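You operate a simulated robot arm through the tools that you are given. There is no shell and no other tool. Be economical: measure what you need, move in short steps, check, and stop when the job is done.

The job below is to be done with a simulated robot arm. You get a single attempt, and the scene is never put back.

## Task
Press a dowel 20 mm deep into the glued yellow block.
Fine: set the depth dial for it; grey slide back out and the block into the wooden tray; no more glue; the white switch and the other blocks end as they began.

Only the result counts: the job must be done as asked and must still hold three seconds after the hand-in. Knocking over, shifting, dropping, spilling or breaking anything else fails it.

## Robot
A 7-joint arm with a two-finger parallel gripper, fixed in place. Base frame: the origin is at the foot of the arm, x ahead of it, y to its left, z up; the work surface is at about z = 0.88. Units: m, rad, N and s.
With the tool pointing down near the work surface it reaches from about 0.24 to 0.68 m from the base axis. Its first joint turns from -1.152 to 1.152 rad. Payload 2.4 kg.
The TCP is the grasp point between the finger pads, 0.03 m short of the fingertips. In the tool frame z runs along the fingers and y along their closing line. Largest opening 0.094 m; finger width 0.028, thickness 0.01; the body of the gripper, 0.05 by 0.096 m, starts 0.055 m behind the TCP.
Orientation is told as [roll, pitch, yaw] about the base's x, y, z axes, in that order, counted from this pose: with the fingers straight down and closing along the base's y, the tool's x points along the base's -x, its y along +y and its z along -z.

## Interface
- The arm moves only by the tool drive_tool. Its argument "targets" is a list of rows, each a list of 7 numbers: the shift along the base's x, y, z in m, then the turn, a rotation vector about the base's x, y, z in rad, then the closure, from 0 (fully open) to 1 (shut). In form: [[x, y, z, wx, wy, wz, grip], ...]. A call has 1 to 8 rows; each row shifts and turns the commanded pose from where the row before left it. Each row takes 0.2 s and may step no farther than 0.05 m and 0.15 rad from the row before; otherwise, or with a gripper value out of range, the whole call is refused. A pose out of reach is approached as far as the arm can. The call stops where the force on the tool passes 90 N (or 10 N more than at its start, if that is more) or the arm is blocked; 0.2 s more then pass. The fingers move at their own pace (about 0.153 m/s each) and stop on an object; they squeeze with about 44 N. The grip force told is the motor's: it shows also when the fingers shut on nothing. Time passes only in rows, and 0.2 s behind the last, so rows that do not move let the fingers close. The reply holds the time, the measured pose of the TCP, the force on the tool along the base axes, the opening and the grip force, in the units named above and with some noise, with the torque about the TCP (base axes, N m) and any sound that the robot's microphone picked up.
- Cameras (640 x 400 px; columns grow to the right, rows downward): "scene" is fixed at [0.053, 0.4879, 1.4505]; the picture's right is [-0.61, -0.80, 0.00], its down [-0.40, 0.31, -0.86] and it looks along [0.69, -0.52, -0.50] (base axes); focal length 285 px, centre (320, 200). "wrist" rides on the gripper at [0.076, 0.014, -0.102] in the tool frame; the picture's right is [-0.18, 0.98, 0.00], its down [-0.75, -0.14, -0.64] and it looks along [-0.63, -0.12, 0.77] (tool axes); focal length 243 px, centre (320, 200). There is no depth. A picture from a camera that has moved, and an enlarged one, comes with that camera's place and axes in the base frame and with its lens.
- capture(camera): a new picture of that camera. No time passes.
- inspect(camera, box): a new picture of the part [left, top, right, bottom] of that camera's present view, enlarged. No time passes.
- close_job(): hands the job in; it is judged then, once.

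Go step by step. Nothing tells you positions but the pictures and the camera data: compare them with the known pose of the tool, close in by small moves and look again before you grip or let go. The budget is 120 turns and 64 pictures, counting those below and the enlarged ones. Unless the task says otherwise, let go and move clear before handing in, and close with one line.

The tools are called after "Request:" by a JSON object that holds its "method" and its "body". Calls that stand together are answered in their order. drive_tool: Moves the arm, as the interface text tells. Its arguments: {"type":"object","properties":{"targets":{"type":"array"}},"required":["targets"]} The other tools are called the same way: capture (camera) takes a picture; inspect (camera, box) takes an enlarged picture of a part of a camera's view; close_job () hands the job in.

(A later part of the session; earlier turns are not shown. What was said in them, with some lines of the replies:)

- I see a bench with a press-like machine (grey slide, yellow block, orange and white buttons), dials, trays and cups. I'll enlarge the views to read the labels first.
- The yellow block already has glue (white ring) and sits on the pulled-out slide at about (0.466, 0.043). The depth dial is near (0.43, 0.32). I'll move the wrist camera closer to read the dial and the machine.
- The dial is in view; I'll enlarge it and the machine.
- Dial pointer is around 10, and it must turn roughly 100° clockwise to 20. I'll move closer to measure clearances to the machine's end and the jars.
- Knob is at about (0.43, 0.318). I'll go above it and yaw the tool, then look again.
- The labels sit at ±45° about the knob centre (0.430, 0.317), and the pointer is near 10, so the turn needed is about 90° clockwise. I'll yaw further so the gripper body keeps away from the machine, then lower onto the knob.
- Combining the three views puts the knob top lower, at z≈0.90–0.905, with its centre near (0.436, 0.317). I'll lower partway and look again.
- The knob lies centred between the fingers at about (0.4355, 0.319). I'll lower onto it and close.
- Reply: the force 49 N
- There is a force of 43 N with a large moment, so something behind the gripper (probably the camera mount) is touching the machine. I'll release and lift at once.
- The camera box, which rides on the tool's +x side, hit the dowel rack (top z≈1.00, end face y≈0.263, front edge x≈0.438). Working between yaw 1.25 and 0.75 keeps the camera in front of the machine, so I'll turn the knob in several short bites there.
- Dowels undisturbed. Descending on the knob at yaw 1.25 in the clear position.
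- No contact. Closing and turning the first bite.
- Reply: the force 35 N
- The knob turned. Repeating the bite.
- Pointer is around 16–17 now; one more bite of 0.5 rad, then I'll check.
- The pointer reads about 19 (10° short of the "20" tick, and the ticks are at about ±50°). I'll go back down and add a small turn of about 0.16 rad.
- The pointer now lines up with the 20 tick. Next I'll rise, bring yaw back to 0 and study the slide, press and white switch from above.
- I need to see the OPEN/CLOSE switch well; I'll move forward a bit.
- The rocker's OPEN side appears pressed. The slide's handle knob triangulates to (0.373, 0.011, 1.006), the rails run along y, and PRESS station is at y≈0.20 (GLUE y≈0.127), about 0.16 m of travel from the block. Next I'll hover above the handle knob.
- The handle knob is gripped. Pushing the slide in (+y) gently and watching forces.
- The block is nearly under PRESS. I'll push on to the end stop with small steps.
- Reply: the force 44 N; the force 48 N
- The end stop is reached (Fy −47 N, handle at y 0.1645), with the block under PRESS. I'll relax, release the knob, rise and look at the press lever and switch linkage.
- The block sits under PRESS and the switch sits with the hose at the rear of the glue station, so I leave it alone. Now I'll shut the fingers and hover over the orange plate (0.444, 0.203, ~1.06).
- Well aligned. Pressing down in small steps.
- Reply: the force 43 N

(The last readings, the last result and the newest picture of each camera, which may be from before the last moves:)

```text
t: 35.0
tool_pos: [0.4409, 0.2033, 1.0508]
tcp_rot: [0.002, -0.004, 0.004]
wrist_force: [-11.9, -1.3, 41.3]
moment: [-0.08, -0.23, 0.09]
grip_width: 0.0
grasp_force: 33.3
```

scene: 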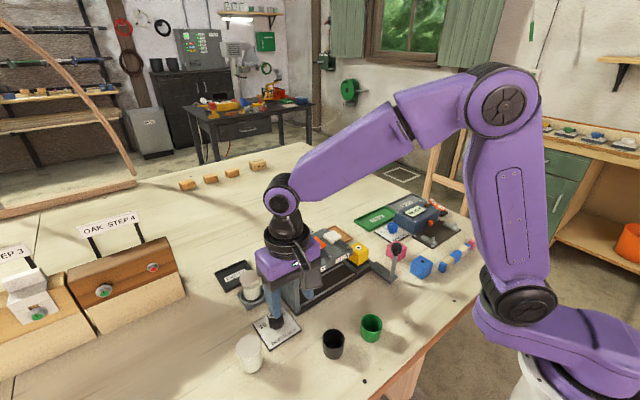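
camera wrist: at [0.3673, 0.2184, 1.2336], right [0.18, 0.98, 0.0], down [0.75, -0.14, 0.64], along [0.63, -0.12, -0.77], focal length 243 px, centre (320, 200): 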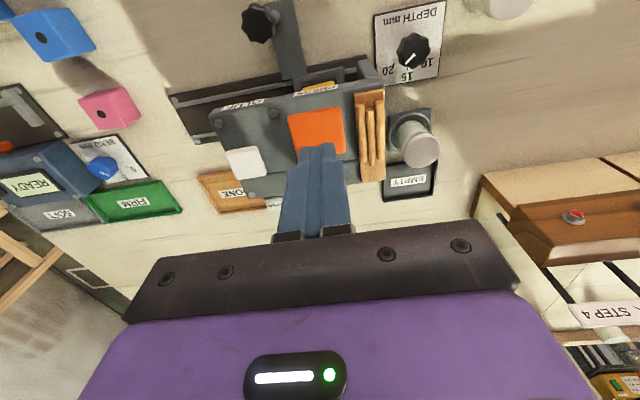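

Request:
{"method": "drive_tool", "body": {"targets": [[0, 0, -0.003, 0, 0, 0, 1], [0, 0, -0.003, 0, 0, 0, 1], [0, 0, 0, 0, 0, 0, 1]]}}

Request:
{"method": "inspect", "body": {"camera": "scene", "box": [230, 200, 390, 300]}}

```text
t: 35.5
tool_pos: [0.4419, 0.2023, 1.0504]
tcp_rot: [0.005, -0.008, 0.004]
wrist_force: [-17.4, -6.4, 29.4]
moment: [-0.1, 0.11, -0.31]
grip_width: 0.0001
grasp_force: 32.7
stopped in row 2: the force on the tool passed its limit at 95 N (the readings are from after the stop); the commanded pose is now the measured one
```

```text
4.00 times, centred on (310, 250) of scene
camera zoom: at [0.052, 0.4875, 1.4507], right [-0.61, -0.8, 0.0], down [-0.4, 0.31, -0.86], along [0.69, -0.52, -0.5], focal length 1141 px, centre (360, 0)
```

zoom: 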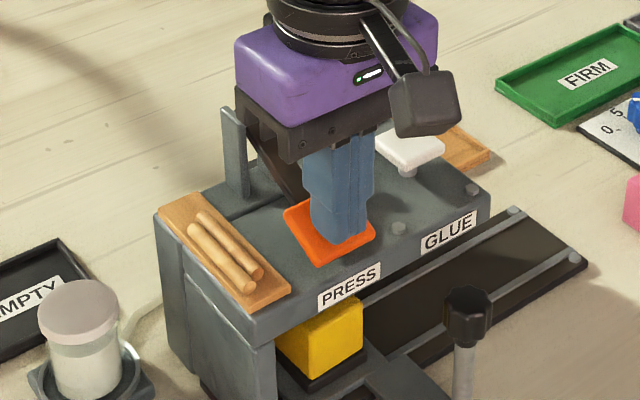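

One dowel left the rack (two remain), and the plate hit its bottom stop, so the press was made. I'll rise clear and check.

Request:
{"method": "drive_tool", "body": {"targets": [[0, 0, 0.005, 0, 0, 0, 1], [0, 0, 0.02, 0, 0, 0, 1], [0, 0, 0.03, 0, 0, 0, 1], [-0.035, -0.01, 0.03, 0, 0, 0, 1], [-0.035, -0.015, 0, 0, 0, 0, 0.4], [0, -0.015, 0, 0, 0, 0, 0.4]]}}

Request:
{"method": "capture", "body": {"camera": "wrist"}}

Request:
{"method": "inspect", "body": {"camera": "scene", "box": [230, 200, 390, 300]}}

```text
t: 36.9
tool_pos: [0.3736, 0.163, 1.1343]
tcp_rot: [0.004, -0.01, 0.004]
wrist_force: [0.6, 0.1, -0.5]
moment: [-0.01, 0.01, 0.0]
grip_width: 0.0562
grasp_force: 0.0
```

```text
21 pictures are left
camera wrist: at [0.2964, 0.1781, 1.2352], right [0.18, 0.98, 0.01], down [0.75, -0.14, 0.65], along [0.64, -0.11, -0.76], focal length 243 px, centre (320, 200)
```

wrist: 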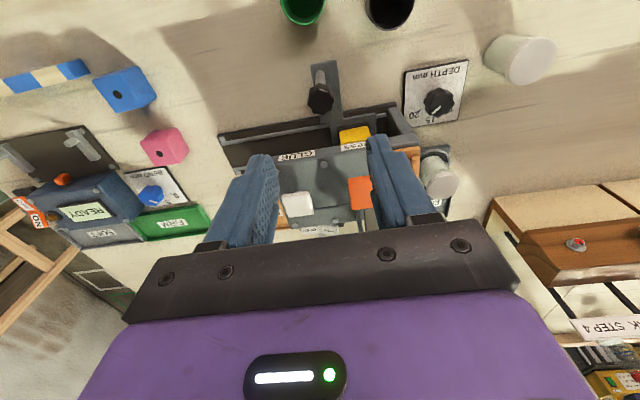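

```text
4.00 times, centred on (310, 250) of scene
camera zoom: at [0.053, 0.4879, 1.4505], right [-0.61, -0.8, 0.0], down [-0.4, 0.31, -0.86], along [0.69, -0.52, -0.5], focal length 1141 px, centre (360, 0)
```

zoom: 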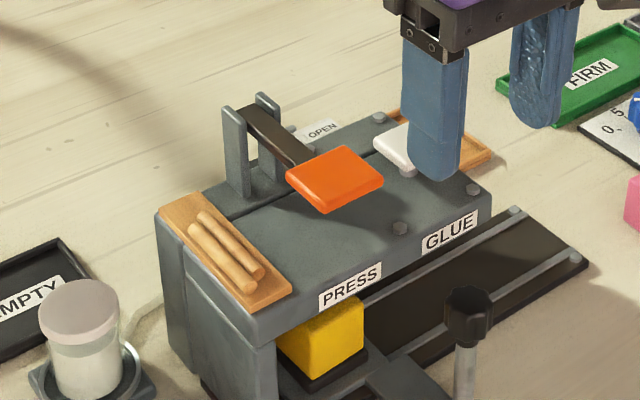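

The lever sprang back and the block's still in place. I'll level the tool, go down onto the handle knob and grip it.

Request:
{"method": "drive_tool", "body": {"targets": [[0, 0.002, -0.04, -0.004, 0.01, -0.003, 0.4], [0, 0, -0.04, 0, 0, 0, 0.4], [0, 0, -0.035, 0, 0, 0, 0.4], [0, 0, -0.03, 0, 0, 0, 0.4], [0, 0, 0, 0, 0, 0, 0.8], [0, 0, 0, 0, 0, 0, 0.8]]}}

```text
t: 38.3
tool_pos: [0.3737, 0.1643, 0.9855]
tcp_rot: [-0.001, 0.001, 0.001]
wrist_force: [-0.8, -8.9, -0.6]
moment: [0.02, -0.54, -0.11]
grip_width: 0.0243
grasp_force: 44.4
```

Knob gripped again. Pulling the slide back out (−y).

Request:
{"method": "drive_tool", "body": {"targets": [[0, -0.01, 0, 0, 0, 0, 0.8], [0, -0.02, 0, 0, 0, 0, 0.8], [0, -0.025, 0, 0, 0, 0, 0.8], [0, -0.025, 0, 0, 0, 0, 0.8]]}}

Request:
{"method": "drive_tool", "body": {"targets": [[0, -0.025, 0, 0, 0, 0, 0.8], [0, -0.025, 0, 0, 0, 0, 0.8], [0, -0.015, 0, 0, 0, 0, 0.8], [0, -0.01, 0, 0, 0, 0, 0.8], [0, -0.004, 0, 0, 0, 0, 0.8]]}}

```text
t: 39.3
tool_pos: [0.3743, 0.0885, 0.9862]
tcp_rot: [-0.002, 0.009, 0.002]
wrist_force: [1.8, 0.3, -63.2]
moment: [0.02, -0.5, -0.14]
grip_width: 0.0246
grasp_force: 45.1
```

```text
t: 39.9
tool_pos: [0.374, 0.0534, 0.9873]
tcp_rot: [0.0, 0.006, 0.002]
wrist_force: [9.3, -1.3, -22.7]
moment: [0.0, -0.32, -0.02]
grip_width: 0.0246
grasp_force: 45.3
stopped in row 2: the force on the tool passed its limit at 94 N (the readings are from after the stop); the commanded pose is now the measured one
```

Vertical strain built up against the guide; I'll regrip to relax and continue.

Request:
{"method": "drive_tool", "body": {"targets": [[0, 0, 0, 0, 0, 0, 0.5], [0, 0, 0, 0, -0.006, 0, 0.5], [0, 0, 0, 0, 0, 0, 0.8], [0, 0, 0, 0, 0, 0, 0.8], [0, -0.015, 0, 0, 0, 0, 0.8], [0, -0.015, 0, 0, 0, 0, 0.8]]}}

```text
t: 41.3
tool_pos: [0.3726, 0.0243, 0.9857]
tcp_rot: [0.001, 0.004, 0.004]
wrist_force: [-18.8, 0.4, 32.6]
moment: [-0.06, -0.04, 0.03]
grip_width: 0.0247
grasp_force: 45.1
```

Request:
{"method": "drive_tool", "body": {"targets": [[0, -0.008, 0.0005, 0, 0, 0, 0.8], [0, -0.008, 0, 0, 0, 0, 0.8], [0, -0.004, 0, 0, 0, 0, 0.8]]}}

```text
t: 42.1
tool_pos: [0.3723, 0.0029, 0.9866]
tcp_rot: [-0.001, 0.006, 0.001]
wrist_force: [-15.8, 0.4, 32.3]
moment: [-0.02, 0.75, 0.0]
grip_width: 0.0249
grasp_force: 45.3
```

Request:
{"method": "drive_tool", "body": {"targets": [[0, -0.003, 0, 0, 0, 0, 0.8], [0, -0.003, 0, 0, 0, 0, 0.8]]}}

```text
t: 42.7
tool_pos: [0.3726, -0.0003, 0.9855]
tcp_rot: [0.003, 0.003, 0.004]
wrist_force: [-13.6, 18.1, 1.4]
moment: [0.19, -0.73, -0.16]
grip_width: 0.0246
grasp_force: 44.8
```

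Outer end stop reached (Fy +18 N). Release and rise, then view the block.

Request:
{"method": "drive_tool", "body": {"targets": [[0, 0.002, 0, 0, 0, 0, 0.8], [0, 0, 0, 0, 0, 0, 0.4], [0, 0, 0, 0, 0, 0, 0.4], [0, 0, 0.03, 0, -0.003, 0, 0.4], [0, 0, 0.04, 0, 0, 0, 0.1], [0, 0.01, 0.04, 0, 0, 0, 0.1]]}}

Request:
{"method": "capture", "body": {"camera": "wrist"}}

Request:
{"method": "inspect", "body": {"camera": "scene", "box": [320, 210, 420, 272]}}

```text
t: 44.1
tool_pos: [0.3725, 0.0069, 1.0997]
tcp_rot: [-0.001, -0.002, 0.003]
wrist_force: [-0.9, 0.2, 0.7]
moment: [0.0, 0.0, -0.04]
grip_width: 0.0846
grasp_force: 0.1
```

```text
19 pictures are left
camera wrist: at [0.296, 0.023, 1.2012], right [0.18, 0.98, 0.0], down [0.75, -0.14, 0.64], along [0.63, -0.12, -0.77], focal length 243 px, centre (320, 200)
```

wrist: 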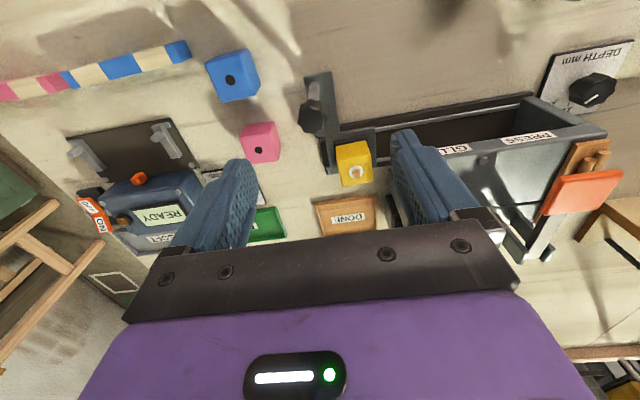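

```text
6.40 times, centred on (370, 241) of scene
camera zoom: at [0.053, 0.4879, 1.4505], right [-0.61, -0.8, 0.0], down [-0.4, 0.31, -0.86], along [0.69, -0.52, -0.5], focal length 1825 px, centre (0, -62)
```

zoom: 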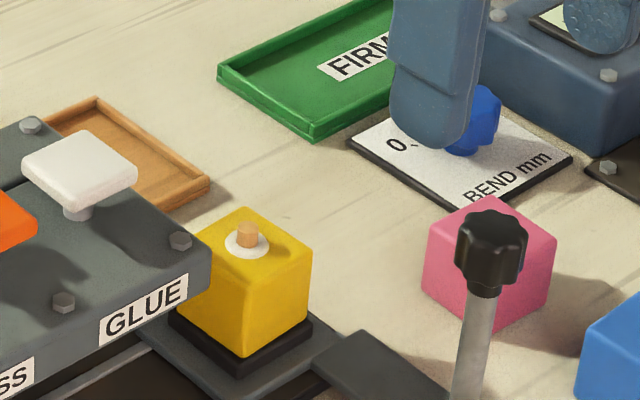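

The dowel stands in the block, with glue ring around it. Now I'll hover above the block at about (0.465, 0.039) and check alignment.

Request:
{"method": "drive_tool", "body": {"targets": [[0.045, 0.015, 0, 0, 0, 0, 0.27], [0.047, 0.016, -0.005, 0, 0, 0, 0.27], [0, 0, -0.045, 0, 0, 0, 0.27]]}}

Request:
{"method": "inspect", "body": {"camera": "wrist", "box": [200, 60, 440, 210]}}

```text
t: 44.9
tool_pos: [0.4657, 0.0392, 1.0463]
tcp_rot: [0.0, 0.0, 0.001]
wrist_force: [-1.4, -1.4, 0.2]
moment: [-0.03, 0.01, 0.0]
grip_width: 0.0687
grasp_force: 0.0
```

```text
2.67 times, centred on (320, 135) of wrist
camera zoom: at [0.3896, 0.0547, 1.1487], right [0.18, 0.98, 0.0], down [0.75, -0.14, 0.64], along [0.63, -0.12, -0.77], focal length 647 px, centre (320, 373)
```

zoom: 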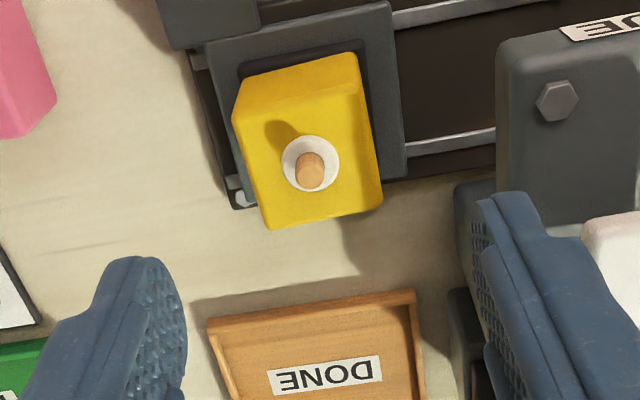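

The block's top centre triangulates to (0.470, 0.036, 0.944), with the machine's edge at y≈0.085. I'll use a narrower opening and a grip height of TCP 0.95 so the gripper body stays above the machine top. First I'll go down halfway.

Request:
{"method": "drive_tool", "body": {"targets": [[0.0045, -0.003, -0.02, 0, 0, 0, 0.4], [0, 0, -0.03, 0, 0, 0, 0.4]]}}

Request:
{"method": "inspect", "body": {"camera": "wrist", "box": [200, 90, 440, 240]}}

Request:
{"method": "inspect", "body": {"camera": "scene", "box": [310, 210, 410, 272]}}

```text
t: 45.5
tool_pos: [0.4692, 0.0335, 0.996]
tcp_rot: [0.001, -0.002, 0.001]
wrist_force: [-0.4, -1.2, 1.4]
moment: [-0.01, 0.0, 0.02]
grip_width: 0.0565
grasp_force: 0.0
```

```text
2.67 times, centred on (320, 165) of wrist
camera zoom: at [0.3933, 0.0491, 1.0981], right [0.18, 0.98, 0.0], down [0.75, -0.14, 0.64], along [0.63, -0.12, -0.77], focal length 647 px, centre (320, 293)
```

zoom: 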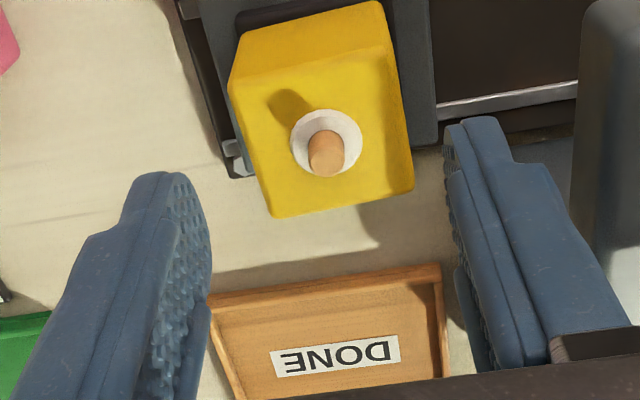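

```text
6.40 times, centred on (360, 241) of scene
camera zoom: at [0.053, 0.4879, 1.4505], right [-0.61, -0.8, 0.0], down [-0.4, 0.31, -0.86], along [0.69, -0.52, -0.5], focal length 1825 px, centre (64, -62)
```

zoom: 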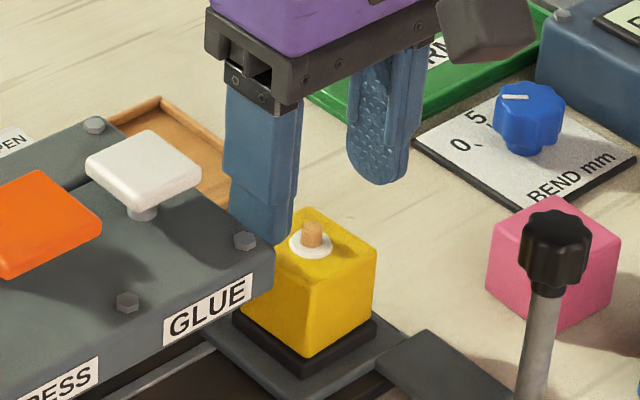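

Block is centred between the fingers. Descending to TCP 0.95 and closing.

Request:
{"method": "drive_tool", "body": {"targets": [[0, 0.001, -0.02, 0, 0, 0, 0.4], [0, 0, -0.015, 0, 0, 0, 0.4], [0, 0, -0.011, 0, 0, 0, 0.4], [0, 0, 0, 0, 0, 0, 0.4]]}}

```text
t: 46.5
tool_pos: [0.4703, 0.037, 0.9513]
tcp_rot: [0.0, -0.001, 0.0]
wrist_force: [-0.2, 0.4, -0.3]
moment: [0.0, -0.01, -0.03]
grip_width: 0.0566
grasp_force: 0.0
```

Request:
{"method": "drive_tool", "body": {"targets": [[0, 0, 0, 0, 0, 0, 0.7], [0, 0, 0, 0, 0, 0, 0.7]]}}

Request:
{"method": "inspect", "body": {"camera": "wrist", "box": [200, 90, 440, 240]}}

```text
t: 47.1
tool_pos: [0.4699, 0.0368, 0.9516]
tcp_rot: [0.0, -0.002, 0.002]
wrist_force: [0.5, -0.4, 0.3]
moment: [0.0, 0.01, -0.03]
grip_width: 0.0408
grasp_force: 43.9
```

```text
2.67 times, centred on (320, 165) of wrist
camera zoom: at [0.3943, 0.0528, 1.0534], right [0.18, 0.98, 0.0], down [0.75, -0.14, 0.64], along [0.63, -0.12, -0.77], focal length 647 px, centre (320, 293)
```

zoom: 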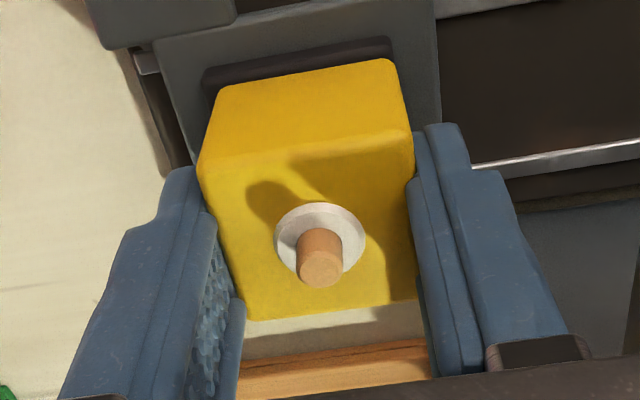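

The block is gripped (41 mm wide). Lifting straight up, then moving over the tray at about (0.607, 0.017).

Request:
{"method": "drive_tool", "body": {"targets": [[0, 0, 0.01, 0, 0, 0, 0.7], [0, 0, 0.03, 0, 0, 0, 0.7], [0, 0, 0.04, 0, 0, 0, 0.7], [0.04, -0.006, 0, 0, 0, 0, 0.7], [0.04, -0.006, 0, 0, 0, 0, 0.7], [0.035, -0.005, 0, 0, 0, 0, 0.7], [0.022, -0.003, 0, 0, 0, 0, 0.7]]}}

Request:
{"method": "capture", "body": {"camera": "wrist"}}

Request:
{"method": "inspect", "body": {"camera": "scene", "box": [290, 180, 430, 268]}}

```text
t: 48.7
tool_pos: [0.6066, 0.0187, 1.0317]
tcp_rot: [0.0, -0.001, 0.002]
wrist_force: [0.3, -0.5, -0.6]
moment: [0.01, -0.02, -0.02]
grip_width: 0.0409
grasp_force: 43.9
```

```text
13 pictures are left
camera wrist: at [0.5312, 0.0348, 1.1341], right [0.18, 0.98, 0.0], down [0.75, -0.14, 0.64], along [0.63, -0.12, -0.77], focal length 243 px, centre (320, 200)
```

wrist: 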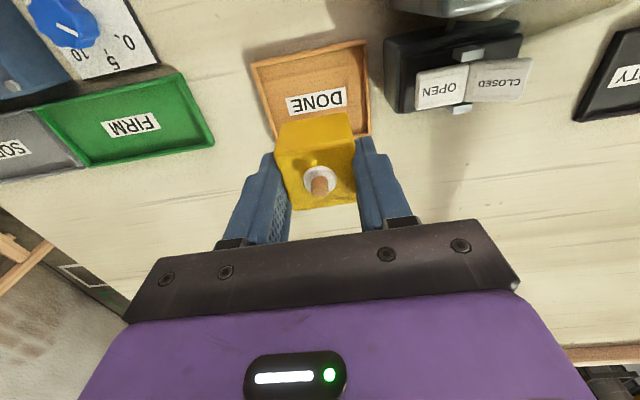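

```text
4.55 times, centred on (360, 224) of scene
camera zoom: at [0.053, 0.4879, 1.4505], right [-0.61, -0.8, 0.0], down [-0.4, 0.31, -0.86], along [0.69, -0.52, -0.5], focal length 1296 px, centre (138, 91)
```

zoom: 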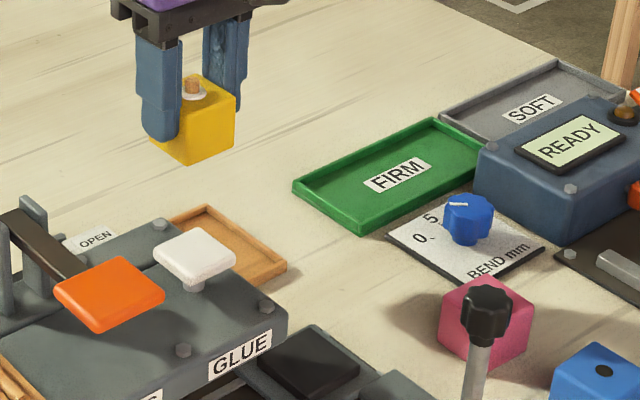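

The tray spans x 0.565–0.652 and y −0.033–0.068, so the block is over its centre. Lowering gently.

Request:
{"method": "drive_tool", "body": {"targets": [[0, 0, -0.03, 0, 0, 0, 0.7], [0, 0, -0.03, 0, 0, 0, 0.7], [0, 0, -0.022, 0, 0, 0, 0.7], [0, 0, 0, 0, 0, 0, 0.7]]}}

Request:
{"method": "inspect", "body": {"camera": "scene", "box": [290, 190, 430, 278]}}

```text
t: 49.7
tool_pos: [0.6074, 0.0187, 0.9488]
tcp_rot: [-0.001, -0.003, 0.003]
wrist_force: [0.1, -0.4, -0.2]
moment: [0.0, 0.0, 0.0]
grip_width: 0.0408
grasp_force: 44.1
```

```text
4.55 times, centred on (360, 234) of scene
camera zoom: at [0.053, 0.4879, 1.4505], right [-0.61, -0.8, 0.0], down [-0.4, 0.31, -0.86], along [0.69, -0.52, -0.5], focal length 1296 px, centre (138, 46)
```

zoom: 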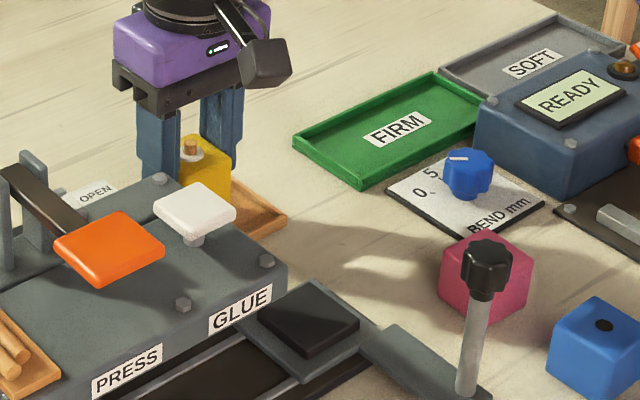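

Request:
{"method": "drive_tool", "body": {"targets": [[0, 0, -0.005, 0, 0, 0, 0.7], [0, 0, -0.005, 0, 0, 0, 0.7]]}}

```text
t: 50.3
tool_pos: [0.6074, 0.019, 0.9394]
tcp_rot: [0.0, -0.002, 0.003]
wrist_force: [-0.5, 0.1, -0.4]
moment: [-0.02, -0.02, 0.01]
grip_width: 0.0407
grasp_force: 44.4
```

Request:
{"method": "drive_tool", "body": {"targets": [[0, 0, -0.003, 0, 0, 0, 0.7], [0, 0, -0.003, 0, 0, 0, 0.7]]}}

```text
t: 50.9
tool_pos: [0.6066, 0.019, 0.9333]
tcp_rot: [0.0, 0.001, 0.004]
wrist_force: [-0.1, 0.3, -0.8]
moment: [0.03, 0.0, 0.02]
grip_width: 0.0405
grasp_force: 43.4
```

Request:
{"method": "drive_tool", "body": {"targets": [[0, 0, -0.002, 0, 0, 0, 0.7], [0, 0, -0.002, 0, 0, 0, 0.7]]}}

```text
t: 51.5
tool_pos: [0.6056, 0.0186, 0.9286]
tcp_rot: [0.002, -0.001, 0.0]
wrist_force: [-0.2, -0.3, -0.3]
moment: [0.05, -0.01, -0.03]
grip_width: 0.041
grasp_force: 44.1
```

Request:
{"method": "inspect", "body": {"camera": "wrist", "box": [200, 60, 440, 210]}}

Request:
{"method": "inspect", "body": {"camera": "scene", "box": [310, 210, 390, 260]}}

```text
2.67 times, centred on (320, 135) of wrist
camera zoom: at [0.5296, 0.0341, 1.0317], right [0.18, 0.98, 0.0], down [0.75, -0.14, 0.64], along [0.63, -0.12, -0.77], focal length 647 px, centre (320, 373)
```

zoom: 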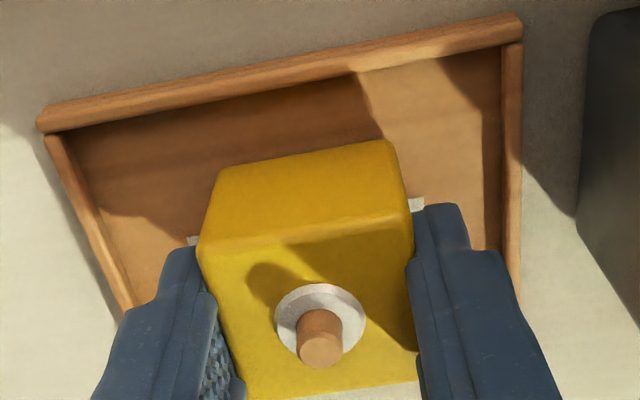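

```text
8.00 times, centred on (350, 235) of scene
camera zoom: at [0.053, 0.4879, 1.4505], right [-0.61, -0.8, 0.0], down [-0.4, 0.31, -0.86], along [0.69, -0.52, -0.5], focal length 2281 px, centre (80, -80)
```

zoom: 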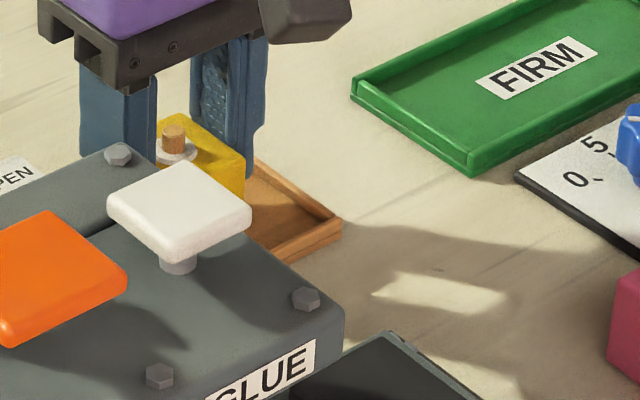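

Request:
{"method": "drive_tool", "body": {"targets": [[0, 0, -0.002, 0, 0, 0, 0.7], [0, 0, -0.0015, 0, 0, 0, 0.7]]}}

```text
t: 52.1
tool_pos: [0.6055, 0.018, 0.9284]
tcp_rot: [-0.001, -0.003, 0.001]
wrist_force: [-11.1, 0.8, 32.5]
moment: [0.05, 0.68, 0.01]
grip_width: 0.0409
grasp_force: 43.9
```

Contact with the tray floor (32 N). I'll ease off slightly, open and rise straight up.

Request:
{"method": "drive_tool", "body": {"targets": [[0, 0, 0.003, 0, 0, 0, 0.7], [0, 0, 0, 0, 0, 0, 0.45], [0, 0, 0, 0, 0, 0, 0.4], [0, 0, 0, 0, 0, 0, 0.4], [0, 0, 0.02, 0, 0, 0, 0.4], [0, 0, 0.04, 0, 0, 0, 0.4], [0, 0, 0.045, 0, 0, 0, 0.4], [-0.03, 0, 0.04, 0, 0, 0, 0.4]]}}

Request:
{"method": "capture", "body": {"camera": "wrist"}}

Request:
{"method": "capture", "body": {"camera": "scene"}}

```text
t: 53.9
tool_pos: [0.5776, 0.0199, 1.0753]
tcp_rot: [0.002, 0.001, 0.001]
wrist_force: [-0.5, -0.8, 0.4]
moment: [0.0, -0.04, 0.0]
grip_width: 0.0563
grasp_force: 0.1
```

```text
8 pictures are left
camera wrist: at [0.5018, 0.0355, 1.1765], right [0.18, 0.98, 0.0], down [0.75, -0.14, 0.64], along [0.63, -0.12, -0.77], focal length 243 px, centre (320, 200)
```

wrist: 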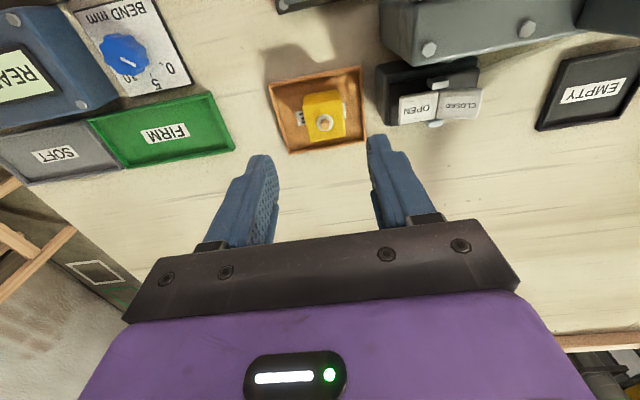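

```text
7 pictures are left
```

scene: 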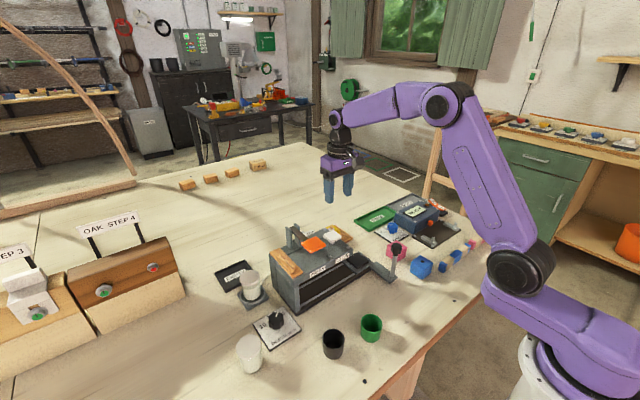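

The block rests in the tray. A last check of the dial and the slide before handing in.

Request:
{"method": "inspect", "body": {"camera": "scene", "box": [245, 300, 309, 340]}}

Request:
{"method": "inspect", "body": {"camera": "scene", "box": [260, 205, 420, 305]}}

Request:
{"method": "inspect", "body": {"camera": "wrist", "box": [260, 50, 500, 160]}}

```text
10.00 times, centred on (277, 320) of scene
camera zoom: at [0.053, 0.4879, 1.4505], right [-0.61, -0.8, 0.0], down [-0.4, 0.31, -0.86], along [0.69, -0.52, -0.5], focal length 2852 px, centre (750, -1000)
```

zoom: 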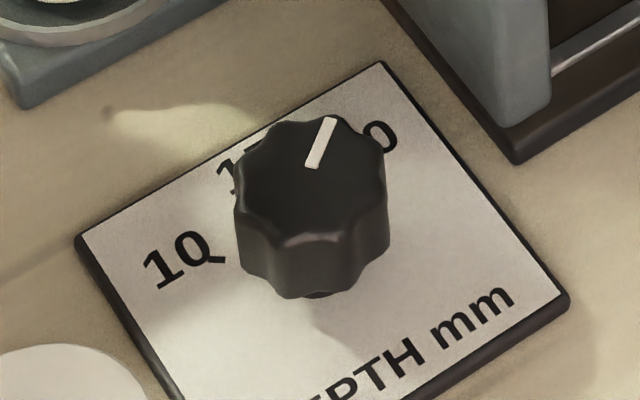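

```text
4.00 times, centred on (340, 255) of scene
camera zoom: at [0.053, 0.4879, 1.4505], right [-0.61, -0.8, 0.0], down [-0.4, 0.31, -0.86], along [0.69, -0.52, -0.5], focal length 1141 px, centre (240, -20)
```

zoom: 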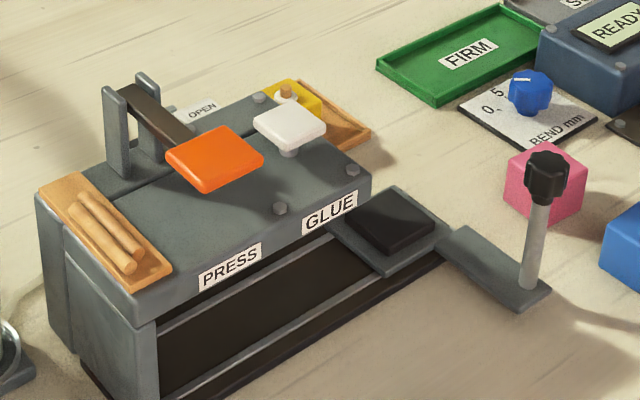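

```text
2.67 times, centred on (380, 105) of wrist
camera zoom: at [0.5018, 0.0355, 1.1765], right [0.18, 0.98, 0.0], down [0.75, -0.14, 0.64], along [0.63, -0.12, -0.77], focal length 647 px, centre (160, 453)
```

zoom: 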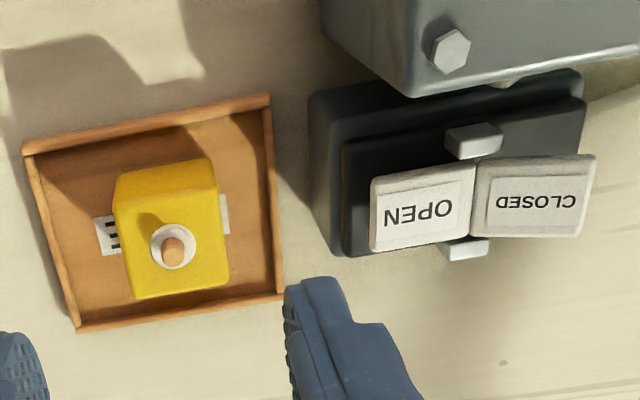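

The dial stands on 20, the slide is out, the switch is still on OPEN, and the block stands in the tray. Handing in.

Request:
{"method": "drive_tool", "body": {"targets": [[-0.03, 0, 0.04, 0, 0, 0, 0.4], [-0.02, 0, 0.04, 0, 0, 0, 0.4]]}}

Request:
{"method": "close_job", "body": {}}

```text
t: 54.5
tool_pos: [0.5278, 0.0198, 1.1539]
tcp_rot: [0.0, 0.001, 0.003]
wrist_force: [-0.2, -1.1, -0.2]
moment: [0.0, 0.0, 0.01]
grip_width: 0.0563
grasp_force: 0.1
```

```text
The job is handed in.
```

I pressed one dowel into the yellow block with the dial at 20 mm, though I didn't measure the depth itself; the slide is back out, the block is in the wooden tray, I added no glue, and I left the white switch and other blocks alone (early on, the gripper's camera bumped the dowel rack, with no visible shift).
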